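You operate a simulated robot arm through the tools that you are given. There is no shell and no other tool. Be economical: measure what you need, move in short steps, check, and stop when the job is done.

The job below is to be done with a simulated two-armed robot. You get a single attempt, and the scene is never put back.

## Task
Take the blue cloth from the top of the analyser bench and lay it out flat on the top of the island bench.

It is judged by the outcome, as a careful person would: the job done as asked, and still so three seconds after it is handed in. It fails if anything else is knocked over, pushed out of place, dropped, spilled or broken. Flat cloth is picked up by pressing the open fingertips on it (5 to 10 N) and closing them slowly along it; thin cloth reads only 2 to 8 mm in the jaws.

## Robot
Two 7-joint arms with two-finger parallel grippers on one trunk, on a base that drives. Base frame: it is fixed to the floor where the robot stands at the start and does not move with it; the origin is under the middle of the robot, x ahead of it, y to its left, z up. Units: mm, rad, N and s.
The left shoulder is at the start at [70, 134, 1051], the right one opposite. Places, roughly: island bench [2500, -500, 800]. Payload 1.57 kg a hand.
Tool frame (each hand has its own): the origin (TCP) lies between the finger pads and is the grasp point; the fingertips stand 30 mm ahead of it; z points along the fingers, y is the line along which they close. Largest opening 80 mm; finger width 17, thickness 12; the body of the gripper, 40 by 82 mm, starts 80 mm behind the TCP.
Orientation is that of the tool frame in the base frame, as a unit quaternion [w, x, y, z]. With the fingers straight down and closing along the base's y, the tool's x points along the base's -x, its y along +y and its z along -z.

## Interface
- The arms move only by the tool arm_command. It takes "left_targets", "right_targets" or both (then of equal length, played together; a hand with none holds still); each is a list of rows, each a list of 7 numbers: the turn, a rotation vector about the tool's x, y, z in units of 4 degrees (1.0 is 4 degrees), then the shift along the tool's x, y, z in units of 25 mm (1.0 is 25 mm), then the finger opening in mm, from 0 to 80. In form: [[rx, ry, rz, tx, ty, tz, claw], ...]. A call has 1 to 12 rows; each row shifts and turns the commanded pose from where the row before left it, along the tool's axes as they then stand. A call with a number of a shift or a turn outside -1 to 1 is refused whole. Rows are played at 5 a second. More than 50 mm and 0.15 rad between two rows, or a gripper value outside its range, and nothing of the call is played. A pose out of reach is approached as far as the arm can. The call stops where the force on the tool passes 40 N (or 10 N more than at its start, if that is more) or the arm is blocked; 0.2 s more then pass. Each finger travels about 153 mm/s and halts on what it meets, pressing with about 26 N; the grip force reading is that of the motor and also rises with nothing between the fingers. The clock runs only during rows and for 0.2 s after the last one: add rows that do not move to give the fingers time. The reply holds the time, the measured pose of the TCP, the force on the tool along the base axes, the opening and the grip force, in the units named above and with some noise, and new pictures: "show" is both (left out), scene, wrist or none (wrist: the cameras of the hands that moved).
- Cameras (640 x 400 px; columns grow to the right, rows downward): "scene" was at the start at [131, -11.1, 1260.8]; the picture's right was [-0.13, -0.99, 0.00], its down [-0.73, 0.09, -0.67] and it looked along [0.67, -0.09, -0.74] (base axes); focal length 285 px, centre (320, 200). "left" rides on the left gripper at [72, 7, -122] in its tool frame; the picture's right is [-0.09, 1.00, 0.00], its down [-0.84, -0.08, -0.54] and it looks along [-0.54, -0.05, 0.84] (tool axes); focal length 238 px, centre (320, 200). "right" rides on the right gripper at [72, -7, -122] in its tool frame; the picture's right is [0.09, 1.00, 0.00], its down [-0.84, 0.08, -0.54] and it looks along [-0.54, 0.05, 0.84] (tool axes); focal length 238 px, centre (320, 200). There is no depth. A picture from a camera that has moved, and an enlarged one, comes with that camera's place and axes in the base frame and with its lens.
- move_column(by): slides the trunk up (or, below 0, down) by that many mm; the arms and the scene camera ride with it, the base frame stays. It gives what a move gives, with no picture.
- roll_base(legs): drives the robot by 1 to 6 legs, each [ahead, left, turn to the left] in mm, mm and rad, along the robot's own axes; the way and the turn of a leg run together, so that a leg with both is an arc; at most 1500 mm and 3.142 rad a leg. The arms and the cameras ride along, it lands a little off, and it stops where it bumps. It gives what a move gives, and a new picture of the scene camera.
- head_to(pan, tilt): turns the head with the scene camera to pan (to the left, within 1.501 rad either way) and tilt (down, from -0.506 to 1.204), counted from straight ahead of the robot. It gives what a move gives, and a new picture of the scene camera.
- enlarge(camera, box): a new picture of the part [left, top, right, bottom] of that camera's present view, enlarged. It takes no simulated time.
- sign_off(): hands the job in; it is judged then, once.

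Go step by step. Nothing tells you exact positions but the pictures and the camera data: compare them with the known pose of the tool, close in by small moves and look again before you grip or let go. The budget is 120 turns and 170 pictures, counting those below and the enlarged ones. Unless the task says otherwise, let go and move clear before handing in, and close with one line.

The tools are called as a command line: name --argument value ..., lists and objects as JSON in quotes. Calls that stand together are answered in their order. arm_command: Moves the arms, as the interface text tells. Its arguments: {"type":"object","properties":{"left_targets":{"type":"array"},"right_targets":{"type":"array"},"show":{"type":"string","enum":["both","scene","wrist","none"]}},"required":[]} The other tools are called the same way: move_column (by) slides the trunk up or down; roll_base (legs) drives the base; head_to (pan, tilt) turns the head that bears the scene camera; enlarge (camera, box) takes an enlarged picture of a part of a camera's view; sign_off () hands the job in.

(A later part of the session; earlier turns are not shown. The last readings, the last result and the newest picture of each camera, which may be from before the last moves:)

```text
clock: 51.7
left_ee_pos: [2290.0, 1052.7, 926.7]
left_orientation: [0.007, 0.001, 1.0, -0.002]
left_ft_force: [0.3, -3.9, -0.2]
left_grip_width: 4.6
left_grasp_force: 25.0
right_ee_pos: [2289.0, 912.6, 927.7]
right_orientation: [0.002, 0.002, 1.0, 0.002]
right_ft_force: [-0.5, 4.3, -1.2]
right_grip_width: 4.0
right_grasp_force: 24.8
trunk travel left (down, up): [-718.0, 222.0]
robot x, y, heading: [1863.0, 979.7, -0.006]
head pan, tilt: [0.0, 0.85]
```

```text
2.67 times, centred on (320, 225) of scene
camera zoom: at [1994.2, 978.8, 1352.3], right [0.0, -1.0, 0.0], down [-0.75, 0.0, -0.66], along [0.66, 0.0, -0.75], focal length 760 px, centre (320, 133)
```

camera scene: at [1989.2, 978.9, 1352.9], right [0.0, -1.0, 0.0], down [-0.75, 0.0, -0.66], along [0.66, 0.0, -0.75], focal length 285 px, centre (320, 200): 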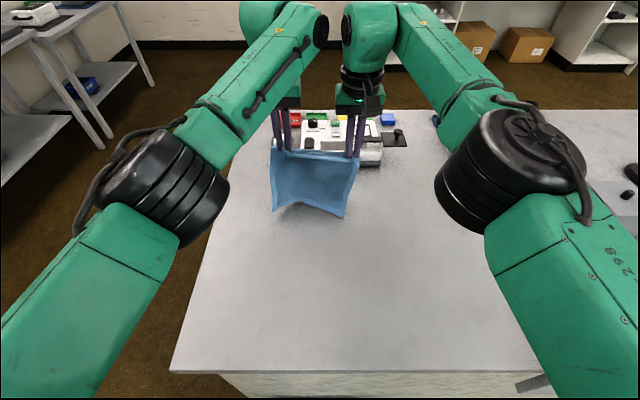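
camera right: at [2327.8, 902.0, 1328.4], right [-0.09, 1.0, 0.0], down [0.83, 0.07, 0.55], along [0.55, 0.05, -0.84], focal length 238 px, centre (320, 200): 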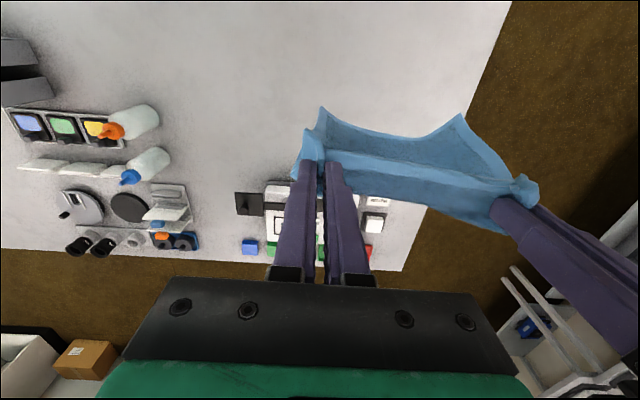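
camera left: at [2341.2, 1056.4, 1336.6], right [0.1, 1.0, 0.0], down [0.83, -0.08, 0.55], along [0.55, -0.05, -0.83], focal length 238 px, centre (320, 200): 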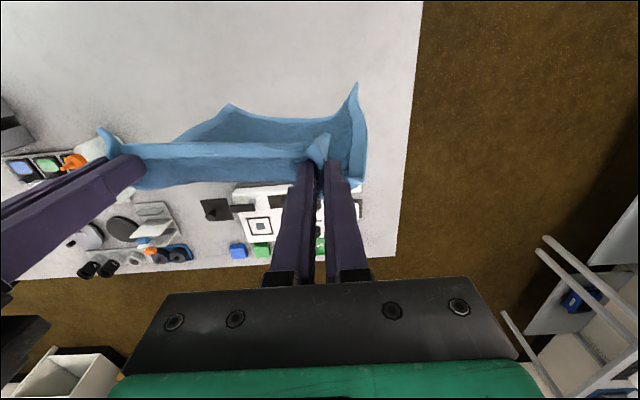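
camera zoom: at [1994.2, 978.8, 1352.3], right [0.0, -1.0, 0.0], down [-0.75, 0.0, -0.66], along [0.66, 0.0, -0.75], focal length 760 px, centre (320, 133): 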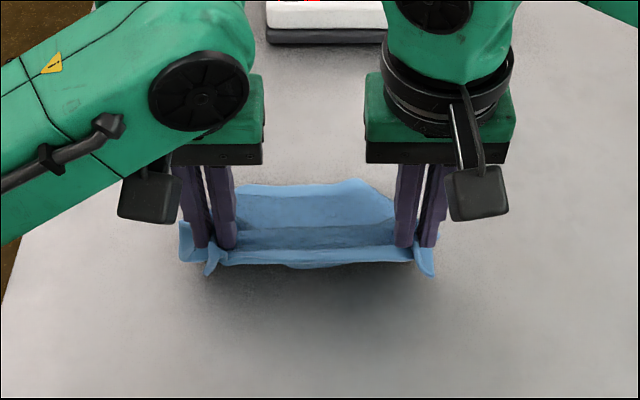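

The far edge now trails out to about x≈2468 and the cloth is nearly taut. I continue the arc down until the fingertips are about 25 mm above the worktop.

arm_command --left_targets '[[0, 0, 0, 0.66, 0, 0.72, 0], [0, 0, 0, 0.62, 0, 0.84, 0], [0, 0, 0, 0.52, 0, 0.88, 0], [0, 0, 0, 0.44, 0, 0.94, 0], [0, 0, 0, 0.36, 0, 0.8, 0], [0, 0, 0, 0.24, 0, 0.6, 0], [0, 0, 0, 0, 0, 0, 0]]' --right_targets '[[0, 0, 0, 0.66, 0, 0.72, 0], [0, 0, 0, 0.62, 0, 0.84, 0], [0, 0, 0, 0.52, 0, 0.88, 0], [0, 0, 0, 0.44, 0, 0.94, 0], [0, 0, 0, 0.36, 0, 0.8, 0], [0, 0, 0, 0.24, 0, 0.6, 0], [0, 0, 0, 0, 0, 0, 0]]'

```text
clock: 53.3
left_ee_pos: [2220.3, 1050.7, 806.1]
left_orientation: [0.006, 0.001, 1.0, -0.001]
left_ft_force: [0.6, -1.4, 0.3]
left_grip_width: 4.7
left_grasp_force: 24.9
right_ee_pos: [2217.8, 914.9, 807.3]
right_orientation: [0.003, 0.002, 1.0, 0.002]
right_ft_force: [-0.3, 1.2, 0.7]
right_grip_width: 4.3
right_grasp_force: 24.7
trunk travel left (down, up): [-718.0, 222.0]
robot x, y, heading: [1865.3, 983.7, -0.002]
head pan, tilt: [0.0, 0.85]
camera scene: at [1994.3, 978.7, 1352.3], right [0.0, -1.0, 0.0], down [-0.75, 0.0, -0.66], along [0.66, 0.0, -0.75], focal length 285 px, centre (320, 200)
camera right: at [2145.6, 906.6, 927.6], right [-0.09, 1.0, 0.0], down [0.83, 0.07, 0.55], along [0.54, 0.05, -0.84], focal length 238 px, centre (320, 200)
camera left: at [2148.0, 1057.2, 926.8], right [0.09, 1.0, 0.0], down [0.83, -0.08, 0.55], along [0.55, -0.05, -0.83], focal length 238 px, centre (320, 200)
```

scene: 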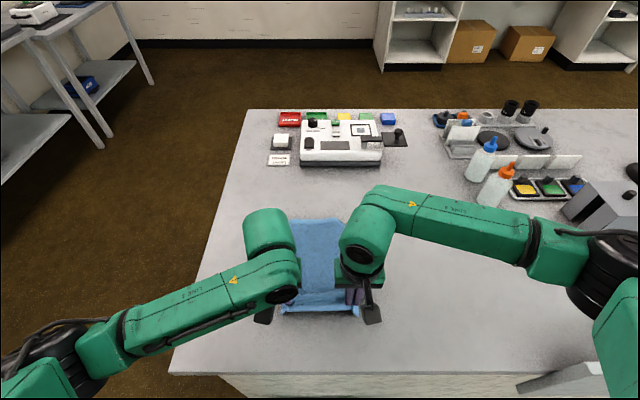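
right: 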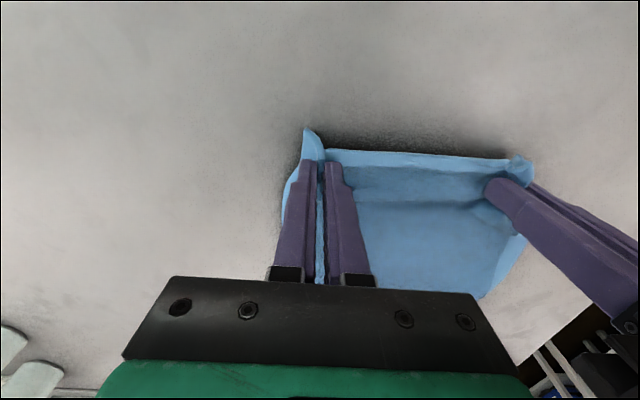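
left: 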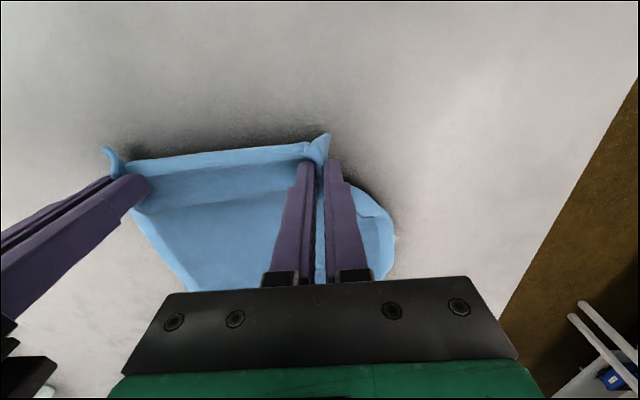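

Almost down. I lower in small steps, with a slight pull back, until I feel the worktop.

arm_command --left_targets '[[0, 0, 0, 0.15, 0, 0.25, 0], [0, 0, 0, 0.1, 0, 0.25, 0], [0, 0, 0, 0.1, 0, 0.2, 0], [0, 0, 0, 0, 0, 0, 0]]' --right_targets '[[0, 0, 0, 0.15, 0, 0.25, 0], [0, 0, 0, 0.1, 0, 0.25, 0], [0, 0, 0, 0.1, 0, 0.2, 0], [0, 0, 0, 0, 0, 0, 0]]' --show "none"

arm_command --left_targets '[[0, 0, 0, 0, 0, 0.16, 0], [0, 0, 0, 0, 0, 0.16, 0], [0, 0, 0, 0, 0, 0, 0]]' --right_targets '[[0, 0, 0, 0, 0, 0.16, 0], [0, 0, 0, 0, 0, 0.16, 0], [0, 0, 0, 0, 0, 0, 0]]' --show "wrist"

```text
clock: 54.3
left_ee_pos: [2212.4, 1051.0, 792.5]
left_orientation: [0.011, 0.0, 1.0, -0.003]
left_ft_force: [6.8, 0.0, 27.9]
left_grip_width: 4.7
left_grasp_force: 25.0
right_ee_pos: [2208.3, 913.6, 792.8]
right_orientation: [0.005, 0.002, 1.0, 0.002]
right_ft_force: [2.8, 2.0, 14.2]
right_grip_width: 4.1
right_grasp_force: 25.3
trunk travel left (down, up): [-718.0, 222.0]
robot x, y, heading: [1861.5, 981.5, -0.006]
head pan, tilt: [0.0, 0.85]
```

```text
clock: 54.7
left_ee_pos: [2211.7, 1050.6, 792.6]
left_orientation: [0.015, -0.001, 1.0, -0.003]
left_ft_force: [-2.7, 1.8, 17.4]
left_grip_width: 4.7
left_grasp_force: 25.1
right_ee_pos: [2209.5, 912.6, 792.0]
right_orientation: [0.007, 0.001, 1.0, 0.003]
right_ft_force: [-1.4, -1.7, 19.5]
right_grip_width: 4.0
right_grasp_force: 24.7
trunk travel left (down, up): [-718.0, 222.0]
robot x, y, heading: [1864.2, 980.3, -0.002]
head pan, tilt: [0.0, 0.85]
stopped in row 1 (left hand): the force on the tool passed its limit (the readings are from after the stop); the commanded pose is now the measured one
camera right: at [2134.7, 905.5, 912.1], right [-0.09, 1.0, 0.01], down [0.83, 0.07, 0.55], along [0.55, 0.05, -0.83], focal length 238 px, centre (320, 200)
camera left: at [2136.9, 1056.4, 911.8], right [0.09, 1.0, 0.0], down [0.82, -0.07, 0.57], along [0.56, -0.06, -0.82], focal length 238 px, centre (320, 200)
```

right: 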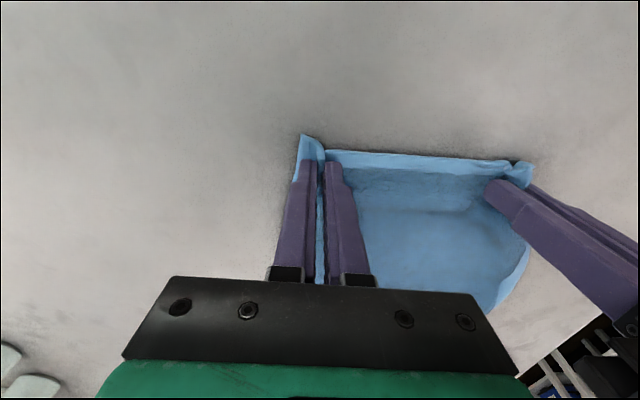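
left: 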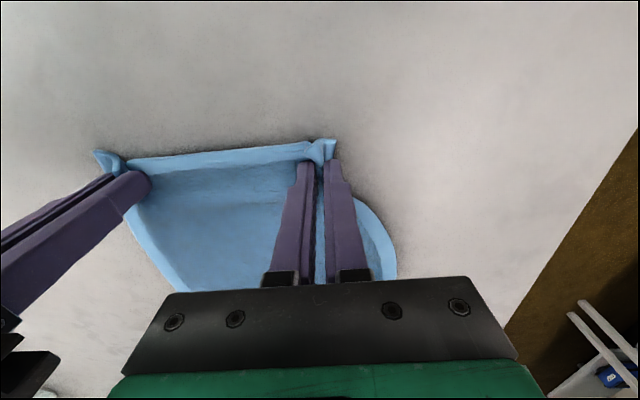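

Contact at z≈762, as on the other bench. I open slowly with light pressure so that the fingertips spread the pinched folds flat.

arm_command --left_targets '[[0, 0, 0, 0, 0, -0.03, 5], [0, 0, 0, 0, 0, 0, 10], [0, 0, 0, 0, 0, 0, 14], [0, 0, 0, 0, 0, 0, 18], [0, 0, 0, 0, 0, 0, 22], [0, 0, 0, 0, 0, 0, 26], [0, 0, 0, 0, 0, 0, 30], [0, 0, 0, 0, 0, 0, 34], [0, 0, 0, 0, 0, 0, 38], [0, 0, 0, 0, 0, 0, 42], [0, 0, 0, 0, 0, 0, 46]]' --right_targets '[[0, 0, 0, 0, 0, -0.03, 5], [0, 0, 0, 0, 0, 0, 10], [0, 0, 0, 0, 0, 0, 14], [0, 0, 0, 0, 0, 0, 18], [0, 0, 0, 0, 0, 0, 22], [0, 0, 0, 0, 0, 0, 26], [0, 0, 0, 0, 0, 0, 30], [0, 0, 0, 0, 0, 0, 34], [0, 0, 0, 0, 0, 0, 38], [0, 0, 0, 0, 0, 0, 42], [0, 0, 0, 0, 0, 0, 46]]' --show "wrist"

```text
clock: 57.1
left_ee_pos: [2210.0, 1049.4, 792.3]
left_orientation: [0.014, 0.0, 1.0, -0.004]
left_ft_force: [0.7, -0.5, 23.6]
left_grip_width: 39.6
left_grasp_force: 0.1
right_ee_pos: [2209.1, 914.7, 792.3]
right_orientation: [0.007, 0.001, 1.0, 0.003]
right_ft_force: [0.2, 2.7, 19.2]
right_grip_width: 34.8
right_grasp_force: 0.1
trunk travel left (down, up): [-718.0, 222.0]
robot x, y, heading: [1864.8, 979.1, -0.002]
head pan, tilt: [0.0, 0.85]
camera right: at [2134.7, 905.7, 912.2], right [-0.09, 1.0, 0.01], down [0.83, 0.07, 0.55], along [0.55, 0.05, -0.83], focal length 238 px, centre (320, 200)
camera left: at [2137.0, 1056.4, 911.8], right [0.09, 1.0, 0.0], down [0.82, -0.07, 0.57], along [0.56, -0.06, -0.82], focal length 238 px, centre (320, 200)
```

right: 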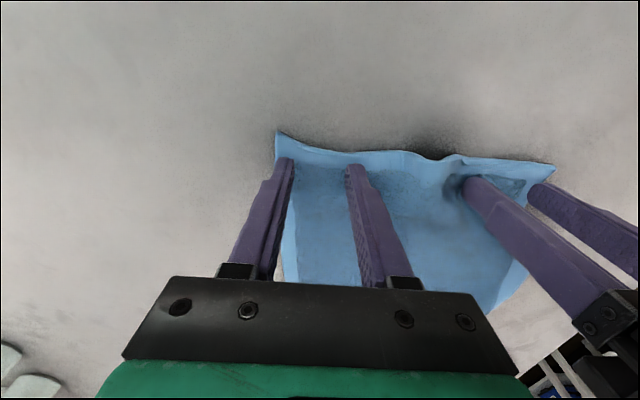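
left: 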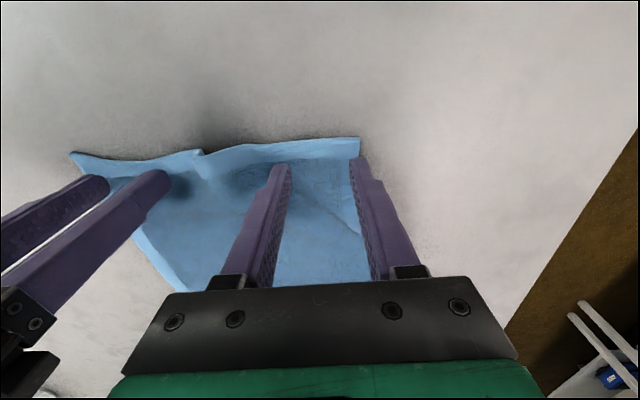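

The folds spread out, leaving a small ripple mid-edge. While still pressing, I draw both hands a little outward to smooth it.

arm_command --left_targets '[[0, 0, 0, 0, 0.15, 0, 40], [0, 0, 0, 0, 0.15, 0, 40], [0, 0, 0, 0, 0.15, 0, 40], [0, 0, 0, 0, 0, 0, 40]]' --right_targets '[[0, 0, 0, 0, -0.15, 0, 36], [0, 0, 0, 0, -0.15, 0, 36], [0, 0, 0, 0, -0.15, 0, 36], [0, 0, 0, 0, 0, 0, 36]]' --show "wrist"

```text
clock: 58.1
left_ee_pos: [2211.7, 1059.6, 791.8]
left_orientation: [0.015, 0.0, 1.0, -0.004]
left_ft_force: [-0.1, -8.6, 29.5]
left_grip_width: 38.8
left_grasp_force: 0.1
right_ee_pos: [2207.7, 902.4, 792.8]
right_orientation: [0.007, 0.001, 1.0, 0.003]
right_ft_force: [-1.0, 5.4, 17.6]
right_grip_width: 33.4
right_grasp_force: 0.0
trunk travel left (down, up): [-718.0, 222.0]
robot x, y, heading: [1861.0, 981.7, -0.004]
head pan, tilt: [0.0, 0.85]
camera right: at [2133.8, 893.1, 912.2], right [-0.09, 1.0, 0.01], down [0.83, 0.07, 0.55], along [0.55, 0.05, -0.83], focal length 238 px, centre (320, 200)
camera left: at [2137.1, 1067.0, 911.6], right [0.09, 1.0, 0.0], down [0.82, -0.07, 0.57], along [0.56, -0.06, -0.82], focal length 238 px, centre (320, 200)
```

right: 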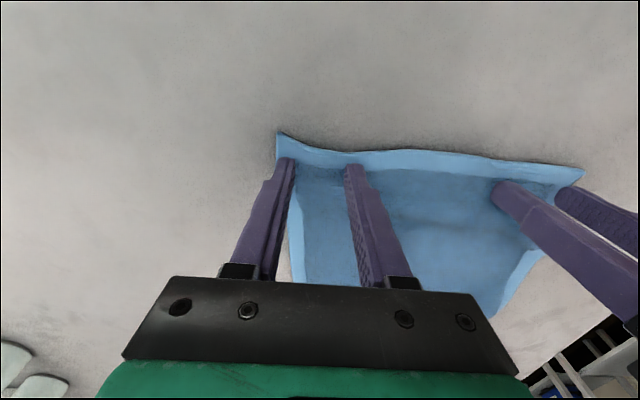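
left: 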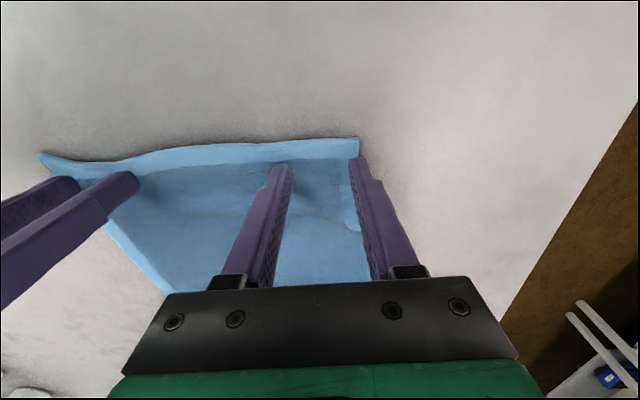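

The ripple is gone. I lift both hands straight up and spread them aside to see the whole cloth.

arm_command --left_targets '[[0, 0, 0, 0, 0, -0.3, 40], [0, 0, 0, 0, 0, -0.8, 40], [0, 0, 0, 0, 0, -1, 40], [0, 0, 0, 0, 0, -1, 40], [0, 0, 0, 0, 0, -1, 40], [0, 0, 0, 0, 0.9, -1, 40], [0, 0, 0, 0, 0.9, -1, 40], [0, 0, 0, 0, 0.9, -0.5, 40], [0, 0, 0, 0, 0.9, 0, 40], [0, 0, 0, 0, 0.9, 0, 40], [0, 0, 0, 0, 0.9, 0, 40]]' --right_targets '[[0, 0, 0, 0, 0, -0.3, 36], [0, 0, 0, 0, 0, -0.8, 36], [0, 0, 0, 0, 0, -1, 36], [0, 0, 0, 0, 0, -1, 36], [0, 0, 0, 0, 0, -1, 36], [0, 0, 0, 0, -0.9, -1, 36], [0, 0, 0, 0, -0.9, -1, 36], [0, 0, 0, 0, -0.9, -0.5, 36], [0, 0, 0, 0, -0.9, 0, 36], [0, 0, 0, 0, -0.9, 0, 36], [0, 0, 0, 0, -0.9, 0, 36]]'

```text
clock: 60.5
left_ee_pos: [2209.7, 1198.7, 955.6]
left_orientation: [0.011, -0.002, 1.0, -0.003]
left_ft_force: [0.1, 0.7, -0.8]
left_grip_width: 40.0
left_grasp_force: 0.0
right_ee_pos: [2207.4, 766.3, 955.7]
right_orientation: [0.005, 0.002, 1.0, 0.003]
right_ft_force: [-0.1, 0.4, 0.6]
right_grip_width: 36.1
right_grasp_force: 0.1
trunk travel left (down, up): [-718.0, 222.0]
robot x, y, heading: [1864.5, 983.7, -0.006]
head pan, tilt: [0.0, 0.85]
camera scene: at [1993.3, 978.6, 1352.4], right [0.0, -1.0, 0.0], down [-0.75, 0.0, -0.66], along [0.66, 0.0, -0.75], focal length 285 px, centre (320, 200)
camera right: at [2134.9, 758.0, 1075.1], right [-0.09, 1.0, 0.01], down [0.83, 0.07, 0.55], along [0.55, 0.05, -0.83], focal length 238 px, centre (320, 200)
camera left: at [2136.0, 1204.7, 1075.9], right [0.09, 1.0, 0.0], down [0.83, -0.07, 0.56], along [0.56, -0.05, -0.83], focal length 238 px, centre (320, 200)
```

scene: 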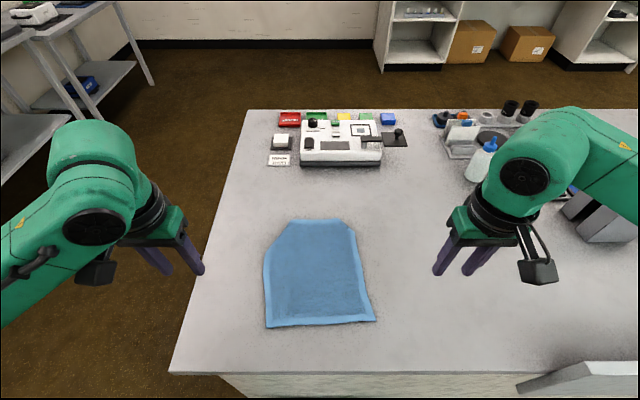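
right: 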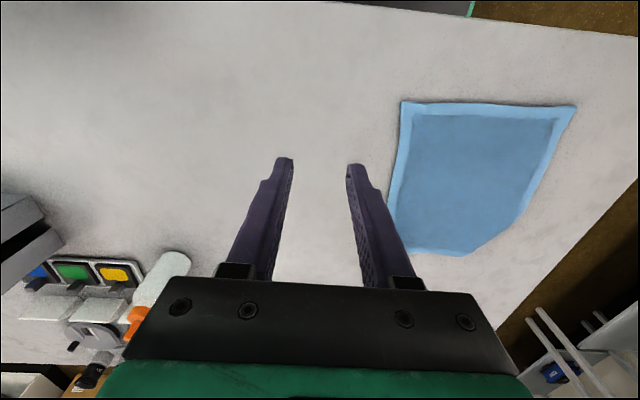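
left: 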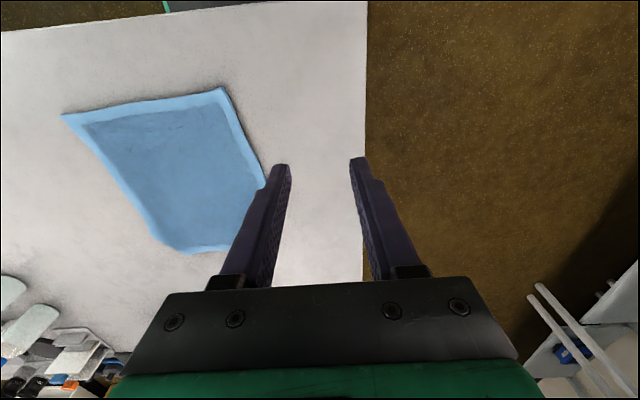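

The cloth lies mostly flat, but the far-left corner, and perhaps a bit of the far-right one, looks tucked under. I enlarge to be sure.

enlarge --camera "scene" --box '[240, 205, 400, 340]'

```text
2.96 times, centred on (320, 272) of scene
camera zoom: at [1993.3, 978.6, 1352.4], right [0.0, -1.0, 0.0], down [-0.75, 0.0, -0.66], along [0.66, 0.0, -0.75], focal length 845 px, centre (320, -15)
```

zoom: 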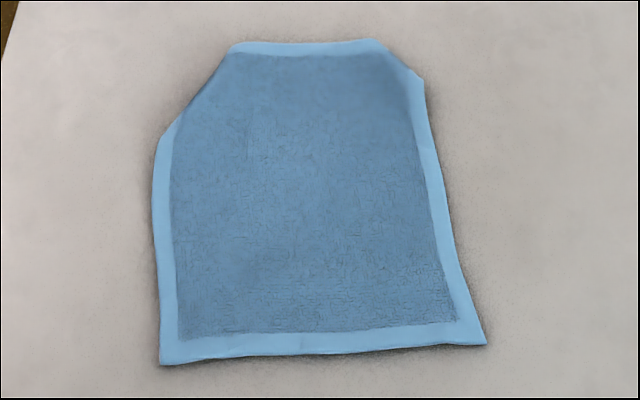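

Both far corners are tucked under: the left one over about 60×95 mm, the right one about 40 mm. I will fix them one at a time: pinch the top layer just inside the left fold, lift so the flap hangs, and lay it again moving inward so the flap trails outward.

arm_command --left_targets '[[0, 0, 0, -0.873, -0.695, 0.3, 38], [0, 0, 0, -0.873, -0.695, 0.3, 38], [0, 0, 0, -0.873, -0.695, 0.3, 38], [0, 0, 0, -0.873, -0.695, 0.3, 38], [0, 0, 0, -0.873, -0.695, 0.3, 38], [0, 0, 0, -0.873, -0.695, 0.4, 38], [0, 0, 0, -0.873, -0.695, 0.6, 38], [0, 0, 0, -0.873, -0.695, 0.7, 38], [0, 0, 0, -0.873, -0.695, 0.8, 38], [0, 0, 0, -0.873, -0.695, 0.8, 38], [0, 0, 0, 0, 0, 0.8, 38], [0, 0, 0, 0, 0, 0, 38]]'

```text
clock: 63.1
left_ee_pos: [2429.6, 1022.8, 820.5]
left_orientation: [0.011, 0.001, 1.0, -0.002]
left_ft_force: [0.0, 0.1, 0.0]
left_grip_width: 38.0
left_grasp_force: 0.1
right_ee_pos: [2207.5, 766.8, 954.8]
right_orientation: [0.004, 0.001, 1.0, 0.003]
right_ft_force: [0.1, 0.5, -0.4]
right_grip_width: 36.2
right_grasp_force: 0.0
trunk travel left (down, up): [-718.0, 222.0]
robot x, y, heading: [1865.0, 983.3, -0.008]
head pan, tilt: [0.0, 0.85]
camera scene: at [1994.4, 978.8, 1352.3], right [0.0, -1.0, 0.0], down [-0.75, 0.0, -0.66], along [0.66, 0.0, -0.75], focal length 285 px, centre (320, 200)
camera left: at [2356.4, 1029.0, 940.5], right [0.09, 1.0, 0.0], down [0.82, -0.07, 0.56], along [0.56, -0.06, -0.83], focal length 238 px, centre (320, 200)
```

scene: 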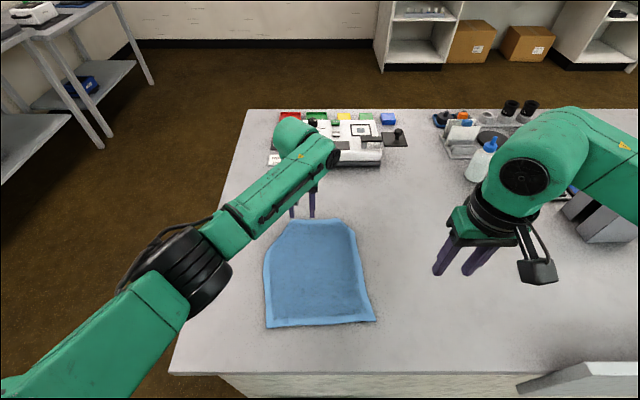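
left: 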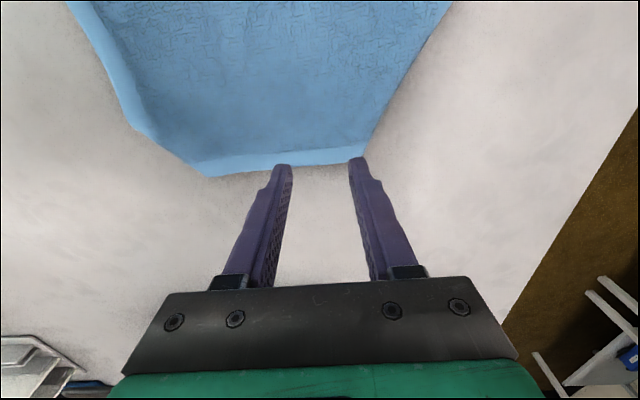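

The fingertips sit just inside the far edge. I nudge 7 mm back and 7 mm right to stay off the tucked layer, then lower to touch.

arm_command --left_targets '[[0, 0, 0, 0.28, -0.28, 0.2, 38], [0, 0, 0, 0, 0, 0.4, 38], [0, 0, 0, 0, 0, 0.3, 38], [0, 0, 0, 0, 0, 0.12, 38], [0, 0, 0, 0, 0, 0.06, 38], [0, 0, 0, 0, 0, 0, 38]]' --show "none"

```text
clock: 64.5
left_ee_pos: [2424.1, 1014.9, 793.7]
left_orientation: [0.011, 0.0, 1.0, -0.004]
left_ft_force: [0.2, 0.7, 3.0]
left_grip_width: 38.2
left_grasp_force: 0.0
right_ee_pos: [2208.2, 766.0, 954.8]
right_orientation: [0.005, 0.001, 1.0, 0.002]
right_ft_force: [0.0, 0.2, 0.5]
right_grip_width: 35.8
right_grasp_force: 0.1
trunk travel left (down, up): [-718.0, 222.0]
robot x, y, heading: [1863.6, 978.5, -0.002]
head pan, tilt: [0.0, 0.85]
```

Touching at 3 N; I add about 1 mm of press and close slowly.

arm_command --left_targets '[[0, 0, 0, 0, 0, 0.06, 36], [0, 0, 0, 0, 0, 0, 32], [0, 0, 0, 0, 0, 0, 28], [0, 0, 0, 0, 0, 0, 24], [0, 0, 0, 0, 0, 0, 20], [0, 0, 0, 0, 0, 0, 16], [0, 0, 0, 0, 0, 0, 12], [0, 0, 0, 0, 0, 0, 8], [0, 0, 0, 0, 0, 0, 4], [0, 0, 0, 0, 0, 0, 0], [0, 0, 0, 0, 0, 0, 0]]' --show "wrist"

```text
clock: 66.9
left_ee_pos: [2423.9, 1014.9, 792.5]
left_orientation: [0.012, 0.0, 1.0, -0.002]
left_ft_force: [0.4, 0.3, 7.4]
left_grip_width: 4.7
left_grasp_force: 25.3
right_ee_pos: [2208.0, 766.1, 955.9]
right_orientation: [0.005, 0.002, 1.0, 0.004]
right_ft_force: [-1.1, 0.1, -0.3]
right_grip_width: 36.0
right_grasp_force: 0.1
trunk travel left (down, up): [-718.0, 222.0]
robot x, y, heading: [1860.7, 979.4, -0.001]
head pan, tilt: [0.0, 0.85]
camera left: at [2349.4, 1021.3, 912.9], right [0.09, 1.0, 0.0], down [0.82, -0.07, 0.56], along [0.56, -0.05, -0.83], focal length 238 px, centre (320, 200)
```

left: 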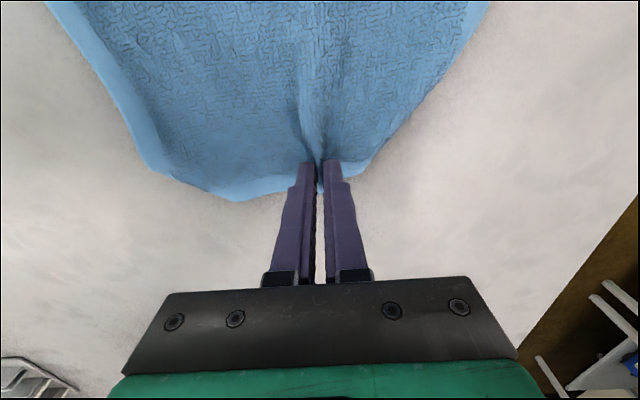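

Gripped at 4.7 mm. I lift about 120 mm with a slight move inward so the flap can hang free.

arm_command --left_targets '[[0, 0, 0, 0, 0, -0.6, 0], [0, 0, 0, 0.1, 0, -0.8, 0], [0, 0, 0, 0.2, 0, -0.9, 0], [0, 0, 0, 0.2, 0, -0.9, 0], [0, 0, 0, 0.3, 0, -0.9, 0], [0, 0, 0, 0.3, 0, -0.9, 0], [0, 0, 0, 0, 0, 0, 0], [0, 0, 0, 0, 0, 0, 0], [0, 0, 0, 0, 0, 0, 0]]'

```text
clock: 68.9
left_ee_pos: [2395.2, 1017.3, 915.9]
left_orientation: [0.011, 0.0, 1.0, -0.003]
left_ft_force: [0.0, -0.2, 0.4]
left_grip_width: 4.3
left_grasp_force: 25.1
right_ee_pos: [2209.0, 766.1, 955.1]
right_orientation: [0.004, 0.002, 1.0, 0.002]
right_ft_force: [-0.3, -0.1, 0.5]
right_grip_width: 35.8
right_grasp_force: 0.0
trunk travel left (down, up): [-718.0, 222.0]
robot x, y, heading: [1860.8, 978.8, -0.001]
head pan, tilt: [0.0, 0.85]
camera scene: at [1994.5, 979.3, 1352.3], right [0.0, -1.0, 0.0], down [-0.75, 0.0, -0.66], along [0.66, 0.0, -0.75], focal length 285 px, centre (320, 200)
camera left: at [2320.8, 1023.7, 1035.7], right [0.09, 1.0, 0.0], down [0.82, -0.07, 0.56], along [0.56, -0.05, -0.83], focal length 238 px, centre (320, 200)
```

scene: 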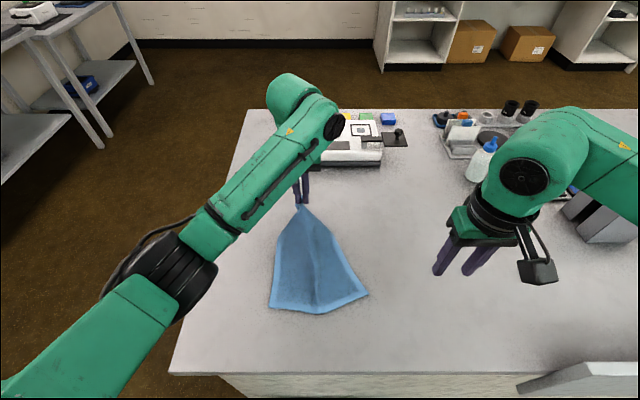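
left: 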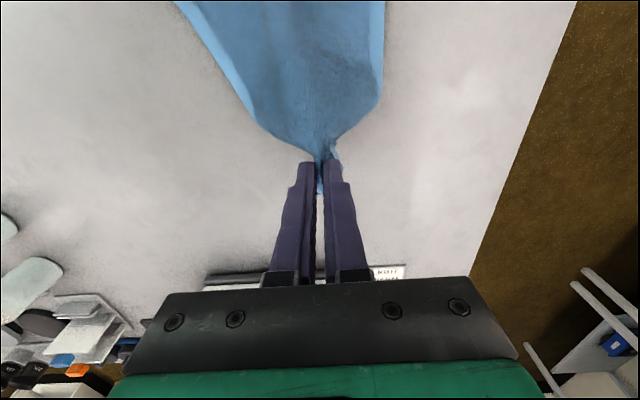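

The cloth rises cleanly. Now I lower while moving inward (back and right), so the left flap trails outward as it meets the worktop.

arm_command --left_targets '[[0, 0, 0, 0, -0.4, 0.6, 0], [0, 0, 0, 0.1, -0.5, 0.7, 0], [0, 0, 0, 0.2, -0.7, 0.5, 0], [0, 0, 0, 0.2, -0.7, 0.5, 0], [0, 0, 0, 0.2, -0.7, 0.5, 0], [0, 0, 0, 0.2, -0.7, 0.5, 0], [0, 0, 0, 0.1, -0.4, 0.5, 0], [0, 0, 0, 0, 0, 0, 0]]'

```text
clock: 70.7
left_ee_pos: [2372.7, 913.6, 820.8]
left_orientation: [0.011, 0.001, 1.0, -0.004]
left_ft_force: [0.3, 0.7, -0.1]
left_grip_width: 4.5
left_grasp_force: 25.2
right_ee_pos: [2209.2, 766.0, 955.2]
right_orientation: [0.004, 0.001, 1.0, 0.003]
right_ft_force: [0.1, -0.4, -0.3]
right_grip_width: 36.0
right_grasp_force: 0.1
trunk travel left (down, up): [-718.0, 222.0]
robot x, y, heading: [1867.3, 981.9, -0.003]
head pan, tilt: [0.0, 0.85]
camera scene: at [1994.5, 979.0, 1352.3], right [0.0, -1.0, 0.0], down [-0.75, 0.0, -0.66], along [0.66, 0.0, -0.75], focal length 285 px, centre (320, 200)
camera left: at [2298.2, 919.5, 941.2], right [0.09, 1.0, 0.0], down [0.82, -0.07, 0.56], along [0.56, -0.05, -0.83], focal length 238 px, centre (320, 200)
```

scene: 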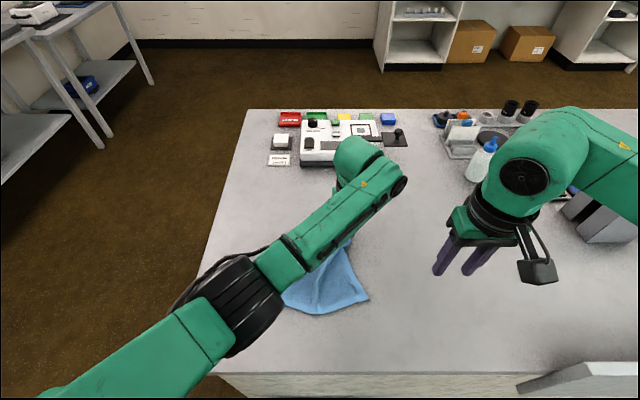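
left: 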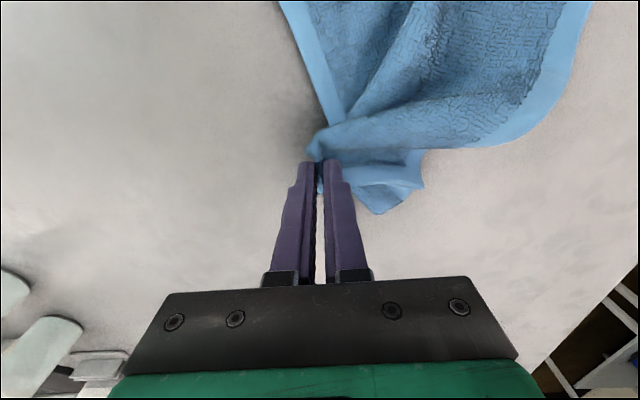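

The left corner has come free and now lies outward. I lower the rest of the way and release here.

arm_command --left_targets '[[0, 0, 0, 0, -0.3, 0.4, 0], [0, 0, 0, 0, -0.2, 0.4, 0], [0, 0, 0, 0, 0, 0.2, 0], [0, 0, 0, 0, 0, 0, 6], [0, 0, 0, 0, 0, 0, 12], [0, 0, 0, 0, 0, 0, 18], [0, 0, 0, 0, 0, 0, 24], [0, 0, 0, 0, 0, 0, 30], [0, 0, 0, 0, 0, -0.3, 30], [0, 0, 0, 0, 0, -0.8, 30], [0, 0, 0, 0, 0, -1, 30], [0, 0, 0, 0, 0, -1, 30]]' --show "none"

arm_command --left_targets '[[0, 0, 0, 0.3, 0.9, -0.9, 30], [0, 0, 0, 0.6, 1, -0.9, 30], [0, 0, 0, 0.6, 1, -0.6, 30], [0, 0, 0, 0.6, 1, 0, 30], [0, 0, 0, 0.6, 1, 0, 30], [0, 0, 0, 0.6, 1, 0, 30], [0, 0, 0, 0.6, 1, 0, 30], [0, 0, 0, 0.6, 1, 0, 30], [0, 0, 0, 0.6, 1, 0, 30], [0, 0, 0, 0.5, 1, 0, 30], [0, 0, 0, 0.5, 1, 0, 30]]' --show "none"

enlarge --camera "scene" --box '[220, 190, 460, 340]'

```text
clock: 73.3
left_ee_pos: [2376.9, 913.9, 868.8]
left_orientation: [0.011, -0.01, 1.0, 0.006]
left_ft_force: [0.3, -0.1, 0.0]
left_grip_width: 30.1
left_grasp_force: 0.1
right_ee_pos: [2208.4, 766.3, 954.3]
right_orientation: [0.004, 0.002, 1.0, 0.004]
right_ft_force: [-0.9, -0.5, -0.1]
right_grip_width: 36.2
right_grasp_force: 0.0
trunk travel left (down, up): [-718.0, 222.0]
robot x, y, heading: [1865.5, 978.9, -0.001]
head pan, tilt: [0.0, 0.85]
```

```text
clock: 75.7
left_ee_pos: [2213.3, 1175.1, 928.3]
left_orientation: [0.012, -0.001, 1.0, -0.004]
left_ft_force: [0.8, 1.0, -0.4]
left_grip_width: 30.1
left_grasp_force: 0.1
right_ee_pos: [2207.8, 766.3, 956.2]
right_orientation: [0.005, 0.002, 1.0, 0.002]
right_ft_force: [-0.7, 0.1, 0.9]
right_grip_width: 35.8
right_grasp_force: 0.1
trunk travel left (down, up): [-718.0, 222.0]
robot x, y, heading: [1864.5, 978.6, -0.005]
head pan, tilt: [0.0, 0.85]
```

```text
2.67 times, centred on (340, 265) of scene
camera zoom: at [1993.1, 979.9, 1352.4], right [0.0, -1.0, 0.0], down [-0.75, 0.0, -0.66], along [0.66, 0.0, -0.75], focal length 760 px, centre (267, 27)
```

zoom: 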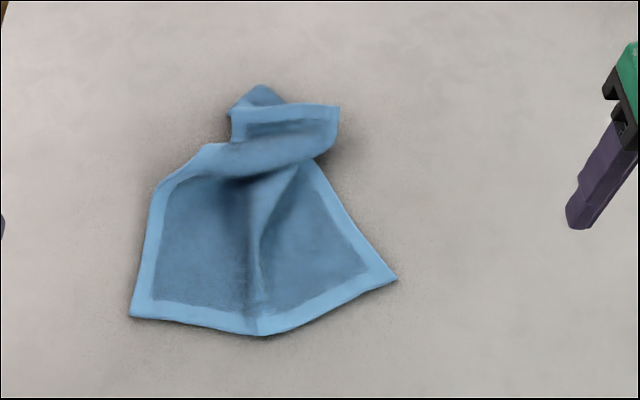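

The tucked bits are loose now, but the far part is crumpled; the near corners are clear at about (2214, 1086) and (2244, 876). I'll regrip those, closer to the corners with a narrower pinch so the cloth hangs flat without wings, and lay it again.

arm_command --left_targets '[[0, 0, 0, -0.08, -0.634, 0.704, 24], [0, 0, 0, -0.08, -0.634, 0.704, 24], [0, 0, 0, -0.08, -0.634, 0.704, 24], [0, 0, 0, -0.08, -0.634, 0.704, 24], [0, 0, 0, -0.08, -0.634, 0.704, 24], [0, 0, 0, -0.08, -0.634, 0.704, 24], [0, 0, 0, -0.08, -0.634, 0.704, 24], [0, 0, 0, 0, 0, 0, 24], [0, 0, 0, 0, 0, 0, 24], [0, 0, 0, 0, 0, 0, 24], [0, 0, 0, 0, 0, 0, 24], [0, 0, 0, 0, 0, 0, 24]]' --right_targets '[[0, 0, 0, -0.24, 0.776, 0.864, 24], [0, 0, 0, -0.24, 0.776, 0.864, 24], [0, 0, 0, -0.24, 0.776, 0.864, 24], [0, 0, 0, -0.24, 0.776, 0.864, 24], [0, 0, 0, -0.24, 0.776, 0.864, 24], [0, 0, 0, -0.24, 0.776, 0.864, 24], [0, 0, 0, -0.24, 0.776, 0.864, 24], [0, 0, -1, 0, 0, 0, 24], [0, 0, -1, 0, 0, 0, 24], [0, 0, -1, 0, 0, 0, 24], [0, 0, -1, 0, 0, 0, 24], [0, 0, -1, 0, 0, 0, 24]]' --show "wrist"

```text
clock: 78.3
left_ee_pos: [2234.2, 1063.6, 808.4]
left_orientation: [0.012, 0.0, 1.0, -0.003]
left_ft_force: [0.0, 0.4, 0.3]
left_grip_width: 23.9
left_grasp_force: 0.0
right_ee_pos: [2251.9, 901.2, 804.5]
right_orientation: [0.005, -0.173, 0.985, 0.001]
right_ft_force: [0.6, 1.4, -0.5]
right_grip_width: 23.9
right_grasp_force: 0.1
trunk travel left (down, up): [-718.0, 222.0]
robot x, y, heading: [1863.9, 981.1, -0.002]
head pan, tilt: [0.0, 0.85]
camera right: at [2186.2, 870.4, 924.4], right [-0.42, 0.91, 0.0], down [0.76, 0.35, 0.55], along [0.5, 0.24, -0.83], focal length 238 px, centre (320, 200)
camera left: at [2159.7, 1070.2, 928.1], right [0.09, 1.0, 0.0], down [0.82, -0.07, 0.56], along [0.56, -0.05, -0.83], focal length 238 px, centre (320, 200)
```

right: 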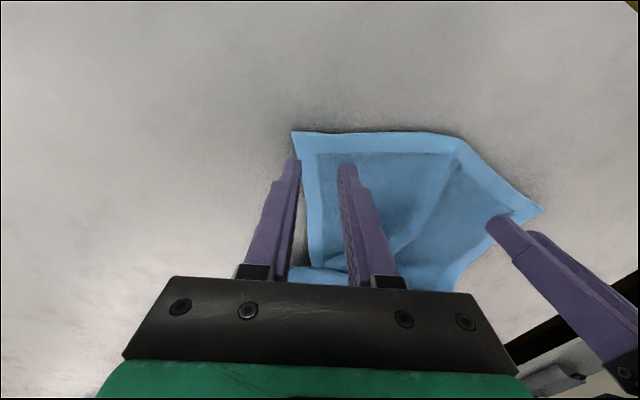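
left: 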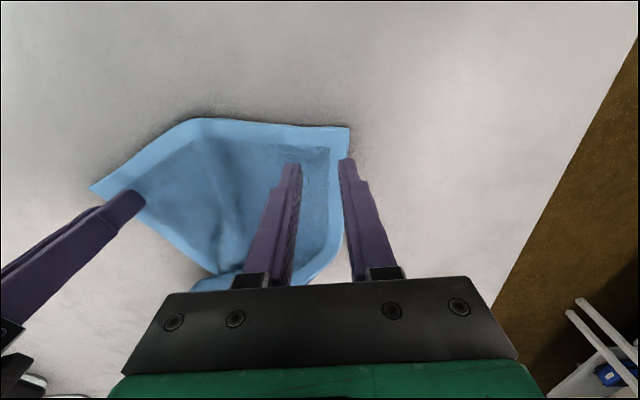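

Both grip points are right, about 20 mm in from each side. I back off 6 mm toward the edge and lower to contact.

arm_command --left_targets '[[0, 0, 0, 0.25, 0, 0.25, 24], [0, 0, 0, 0, 0, 0.2, 24], [0, 0, 0, 0, 0, 0.12, 24], [0, 0, 0, 0, 0, 0.05, 24], [0, 0, 0, 0, 0, 0, 24]]' --right_targets '[[0, 0, 0, 0.25, 0, 0.15, 24], [0, 0, 0, 0, 0, 0.15, 24], [0, 0, 0, 0, 0, 0.12, 24], [0, 0, 0, 0, 0, 0.05, 24], [0, 0, 0, 0, 0, 0, 24]]' --show "none"

```text
clock: 79.5
left_ee_pos: [2228.4, 1063.7, 793.8]
left_orientation: [0.013, -0.001, 1.0, -0.003]
left_ft_force: [0.3, 2.8, 12.3]
left_grip_width: 24.2
left_grasp_force: 0.0
right_ee_pos: [2246.3, 901.7, 794.4]
right_orientation: [0.006, -0.172, 0.985, 0.002]
right_ft_force: [0.2, -0.9, 1.8]
right_grip_width: 23.6
right_grasp_force: 0.1
trunk travel left (down, up): [-718.0, 222.0]
robot x, y, heading: [1859.9, 983.3, -0.004]
head pan, tilt: [0.0, 0.85]
```

Left presses at 12 N, right barely touches; I lower the right about 1.5 mm and close both slowly.

arm_command --left_targets '[[0, 0, 0, 0, 0, 0, 24], [0, 0, 0, 0, 0, 0, 22], [0, 0, 0, 0, 0, 0, 19], [0, 0, 0, 0, 0, 0, 16], [0, 0, 0, 0, 0, 0, 13], [0, 0, 0, 0, 0, 0, 10], [0, 0, 0, 0, 0, 0, 7], [0, 0, 0, 0, 0, 0, 4], [0, 0, 0, 0, 0, 0, 0], [0, 0, 0, 0, 0, 0, 0]]' --right_targets '[[0, 0, 0, 0, 0, 0.07, 24], [0, 0, 0, 0, 0, 0, 22], [0, 0, 0, 0, 0, 0, 19], [0, 0, 0, 0, 0, 0, 16], [0, 0, 0, 0, 0, 0, 13], [0, 0, 0, 0, 0, 0, 10], [0, 0, 0, 0, 0, 0, 7], [0, 0, 0, 0, 0, 0, 4], [0, 0, 0, 0, 0, 0, 0], [0, 0, 0, 0, 0, 0, 0]]' --show "wrist"

```text
clock: 81.7
left_ee_pos: [2226.2, 1062.9, 792.4]
left_orientation: [0.012, 0.001, 1.0, -0.003]
left_ft_force: [0.4, -3.4, 13.1]
left_grip_width: 4.2
left_grasp_force: 25.1
right_ee_pos: [2244.5, 901.7, 794.2]
right_orientation: [0.006, -0.172, 0.985, 0.002]
right_ft_force: [-1.8, 4.3, 11.5]
right_grip_width: 4.0
right_grasp_force: 24.9
trunk travel left (down, up): [-718.0, 222.0]
robot x, y, heading: [1863.2, 982.1, -0.002]
head pan, tilt: [0.0, 0.85]
camera right: at [2178.3, 869.7, 912.3], right [-0.42, 0.91, 0.0], down [0.75, 0.35, 0.55], along [0.5, 0.24, -0.83], focal length 238 px, centre (320, 200)
camera left: at [2152.5, 1069.5, 912.5], right [0.09, 1.0, 0.0], down [0.82, -0.07, 0.56], along [0.56, -0.06, -0.83], focal length 238 px, centre (320, 200)
```

right: 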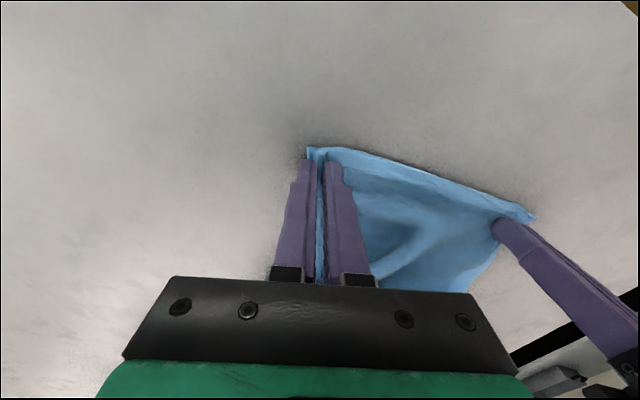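
left: 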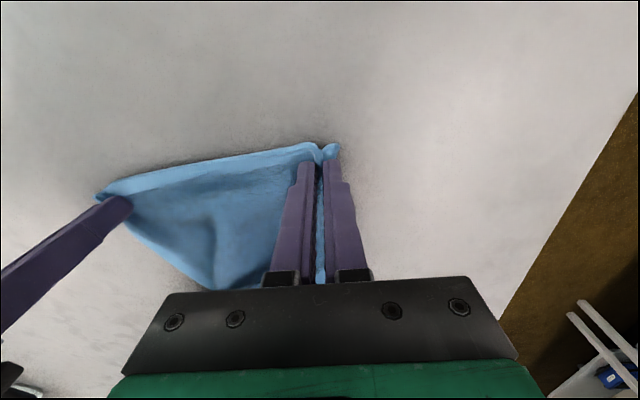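

Both gripped again at about 4 mm. I lift with the trunk, then raise and extend the arms, turning the right hand straight.

move_column --by 210

arm_command --left_targets '[[0, 0, 0, 0, 0, -0.8, 0], [0, 0, 0, 0, 0, -0.8, 0], [0, 0, 0, 0, 0, -0.8, 0], [0, 0, 0, 0, 0, -0.8, 0], [0, 0, 0, 0, 0, -0.8, 0], [0, 0, 0, 0, 0, -0.8, 0], [0, 0, 0, 0, 0, 0, 0], [0, 0, 0, 0, 0, 0, 0]]' --right_targets '[[0, 0, 1, 0, 0, -0.8, 0], [0, 0, 1, 0, 0, -0.8, 0], [0, 0, 1, 0, 0, -0.8, 0], [0, 0, 1, 0, 0, -0.8, 0], [0, 0, 1, 0, 0, -0.8, 0], [0, 0, 0, 0.35, 0, -0.8, 0], [0, 0, 0, 0.35, 0, 0, 0], [0, 0, 0, 0, 0, 0, 0]]'

```text
clock: 84.0
left_ee_pos: [2229.5, 1062.5, 1001.9]
left_orientation: [0.011, 0.0, 1.0, -0.004]
left_ft_force: [0.1, -1.7, -0.6]
left_grip_width: 3.8
left_grasp_force: 24.7
right_ee_pos: [2247.2, 902.6, 1002.1]
right_orientation: [0.004, -0.172, 0.985, 0.002]
right_ft_force: [0.0, 1.8, 0.0]
right_grip_width: 3.9
right_grasp_force: 24.8
trunk travel left (down, up): [-928.0, 12.0]
robot x, y, heading: [1858.7, 980.7, -0.001]
head pan, tilt: [0.0, 0.85]
```

```text
clock: 85.8
left_ee_pos: [2226.1, 1063.2, 1122.9]
left_orientation: [0.011, 0.0, 1.0, -0.003]
left_ft_force: [-0.1, -2.6, -0.4]
left_grip_width: 3.9
left_grasp_force: 24.8
right_ee_pos: [2227.9, 898.7, 1120.8]
right_orientation: [0.004, 0.003, 1.0, 0.002]
right_ft_force: [0.4, 1.7, 0.6]
right_grip_width: 3.8
right_grasp_force: 24.5
trunk travel left (down, up): [-928.0, 12.0]
robot x, y, heading: [1861.8, 982.6, -0.001]
head pan, tilt: [0.0, 0.85]
camera scene: at [1994.7, 979.0, 1562.3], right [0.0, -1.0, 0.0], down [-0.75, 0.0, -0.66], along [0.66, 0.0, -0.75], focal length 285 px, centre (320, 200)
camera right: at [2155.4, 892.1, 1241.7], right [-0.09, 1.0, 0.01], down [0.83, 0.07, 0.55], along [0.55, 0.05, -0.83], focal length 238 px, centre (320, 200)
camera left: at [2152.6, 1069.9, 1242.1], right [0.09, 1.0, 0.0], down [0.82, -0.07, 0.56], along [0.56, -0.05, -0.83], focal length 238 px, centre (320, 200)
```

scene: 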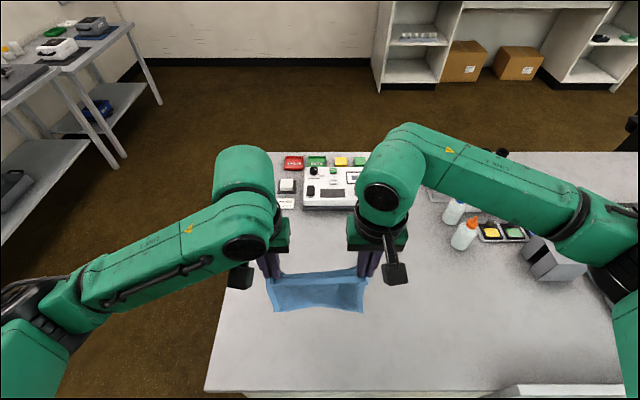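
right: 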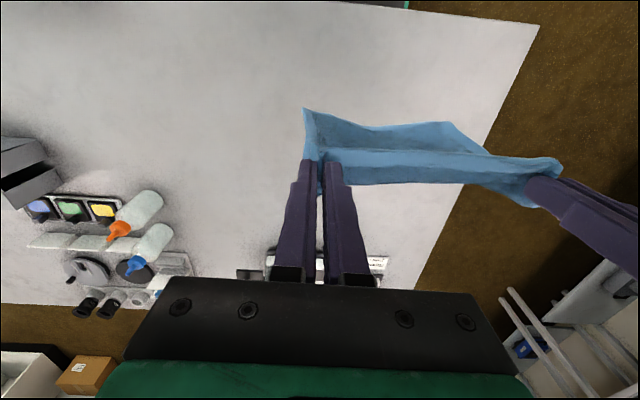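
left: 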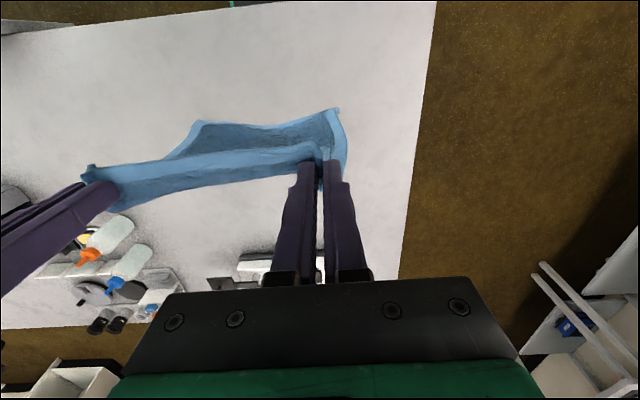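

The cloth hangs flatter now. I tension it slightly, extend forward, then lower to just above the worktop.

arm_command --left_targets '[[0, 0, 0, -0.86, 0.06, 0, 0], [0, 0, 0, -0.86, 0.06, 0, 0], [0, 0, 0, -0.86, 0, 0, 0], [0, 0, 0, -0.86, 0, 0, 0], [0, 0, 0, -0.86, 0, 0, 0], [0, 0, 0, -0.86, 0, 0, 0], [0, 0, 0, -0.86, 0, 0, 0], [0, 0, 0, -0.86, 0, 0, 0], [0, 0, 0, -0.86, 0, 0, 0], [0, 0, 0, -0.86, 0, 0, 0], [0, 0, 0, 0, 0, 0, 0]]' --right_targets '[[0, 0, 0, -0.86, -0.06, 0, 0], [0, 0, 0, -0.86, -0.06, 0, 0], [0, 0, 0, -0.86, 0, 0, 0], [0, 0, 0, -0.86, 0, 0, 0], [0, 0, 0, -0.86, 0, 0, 0], [0, 0, 0, -0.86, 0, 0, 0], [0, 0, 0, -0.86, 0, 0, 0], [0, 0, 0, -0.86, 0, 0, 0], [0, 0, 0, -0.86, 0, 0, 0], [0, 0, 0, -0.86, 0, 0, 0], [0, 0, 0, 0, 0, 0, 0]]' --show "none"

move_column --by -62

enlarge --camera "scene" --box '[200, 120, 440, 270]'

```text
clock: 88.2
left_ee_pos: [2441.7, 1065.9, 1128.6]
left_orientation: [0.012, 0.0, 1.0, -0.004]
left_ft_force: [1.2, -6.1, -0.6]
left_grip_width: 4.0
left_grasp_force: 24.6
right_ee_pos: [2443.3, 898.0, 1123.3]
right_orientation: [0.006, 0.001, 1.0, 0.003]
right_ft_force: [-1.5, 6.8, 0.0]
right_grip_width: 3.9
right_grasp_force: 24.8
trunk travel left (down, up): [-928.0, 12.0]
robot x, y, heading: [1861.7, 977.8, -0.004]
head pan, tilt: [0.0, 0.85]
```

```text
clock: 89.2
left_ee_pos: [2440.8, 1067.3, 1065.2]
left_orientation: [0.011, 0.0, 1.0, -0.004]
left_ft_force: [1.2, -8.2, -0.6]
left_grip_width: 3.9
left_grasp_force: 24.8
right_ee_pos: [2443.6, 897.2, 1061.7]
right_orientation: [0.005, 0.001, 1.0, 0.003]
right_ft_force: [-1.1, 6.9, -0.8]
right_grip_width: 4.0
right_grasp_force: 24.7
trunk travel left (down, up): [-866.0, 74.0]
robot x, y, heading: [1864.9, 980.2, -0.008]
head pan, tilt: [0.0, 0.85]
```

```text
2.67 times, centred on (320, 195) of scene
camera zoom: at [1994.5, 978.9, 1500.3], right [0.0, -1.0, 0.0], down [-0.75, 0.0, -0.66], along [0.66, 0.0, -0.75], focal length 760 px, centre (320, 213)
```

zoom: 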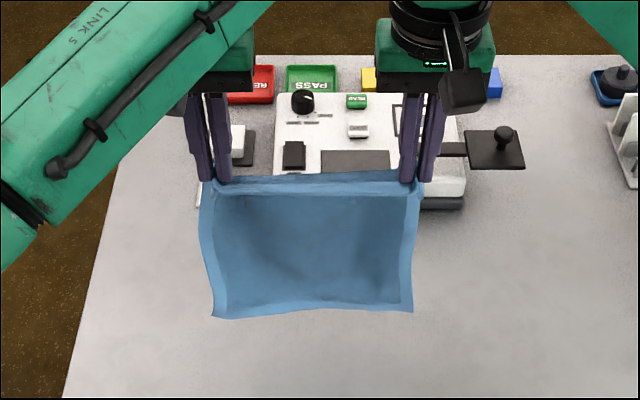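

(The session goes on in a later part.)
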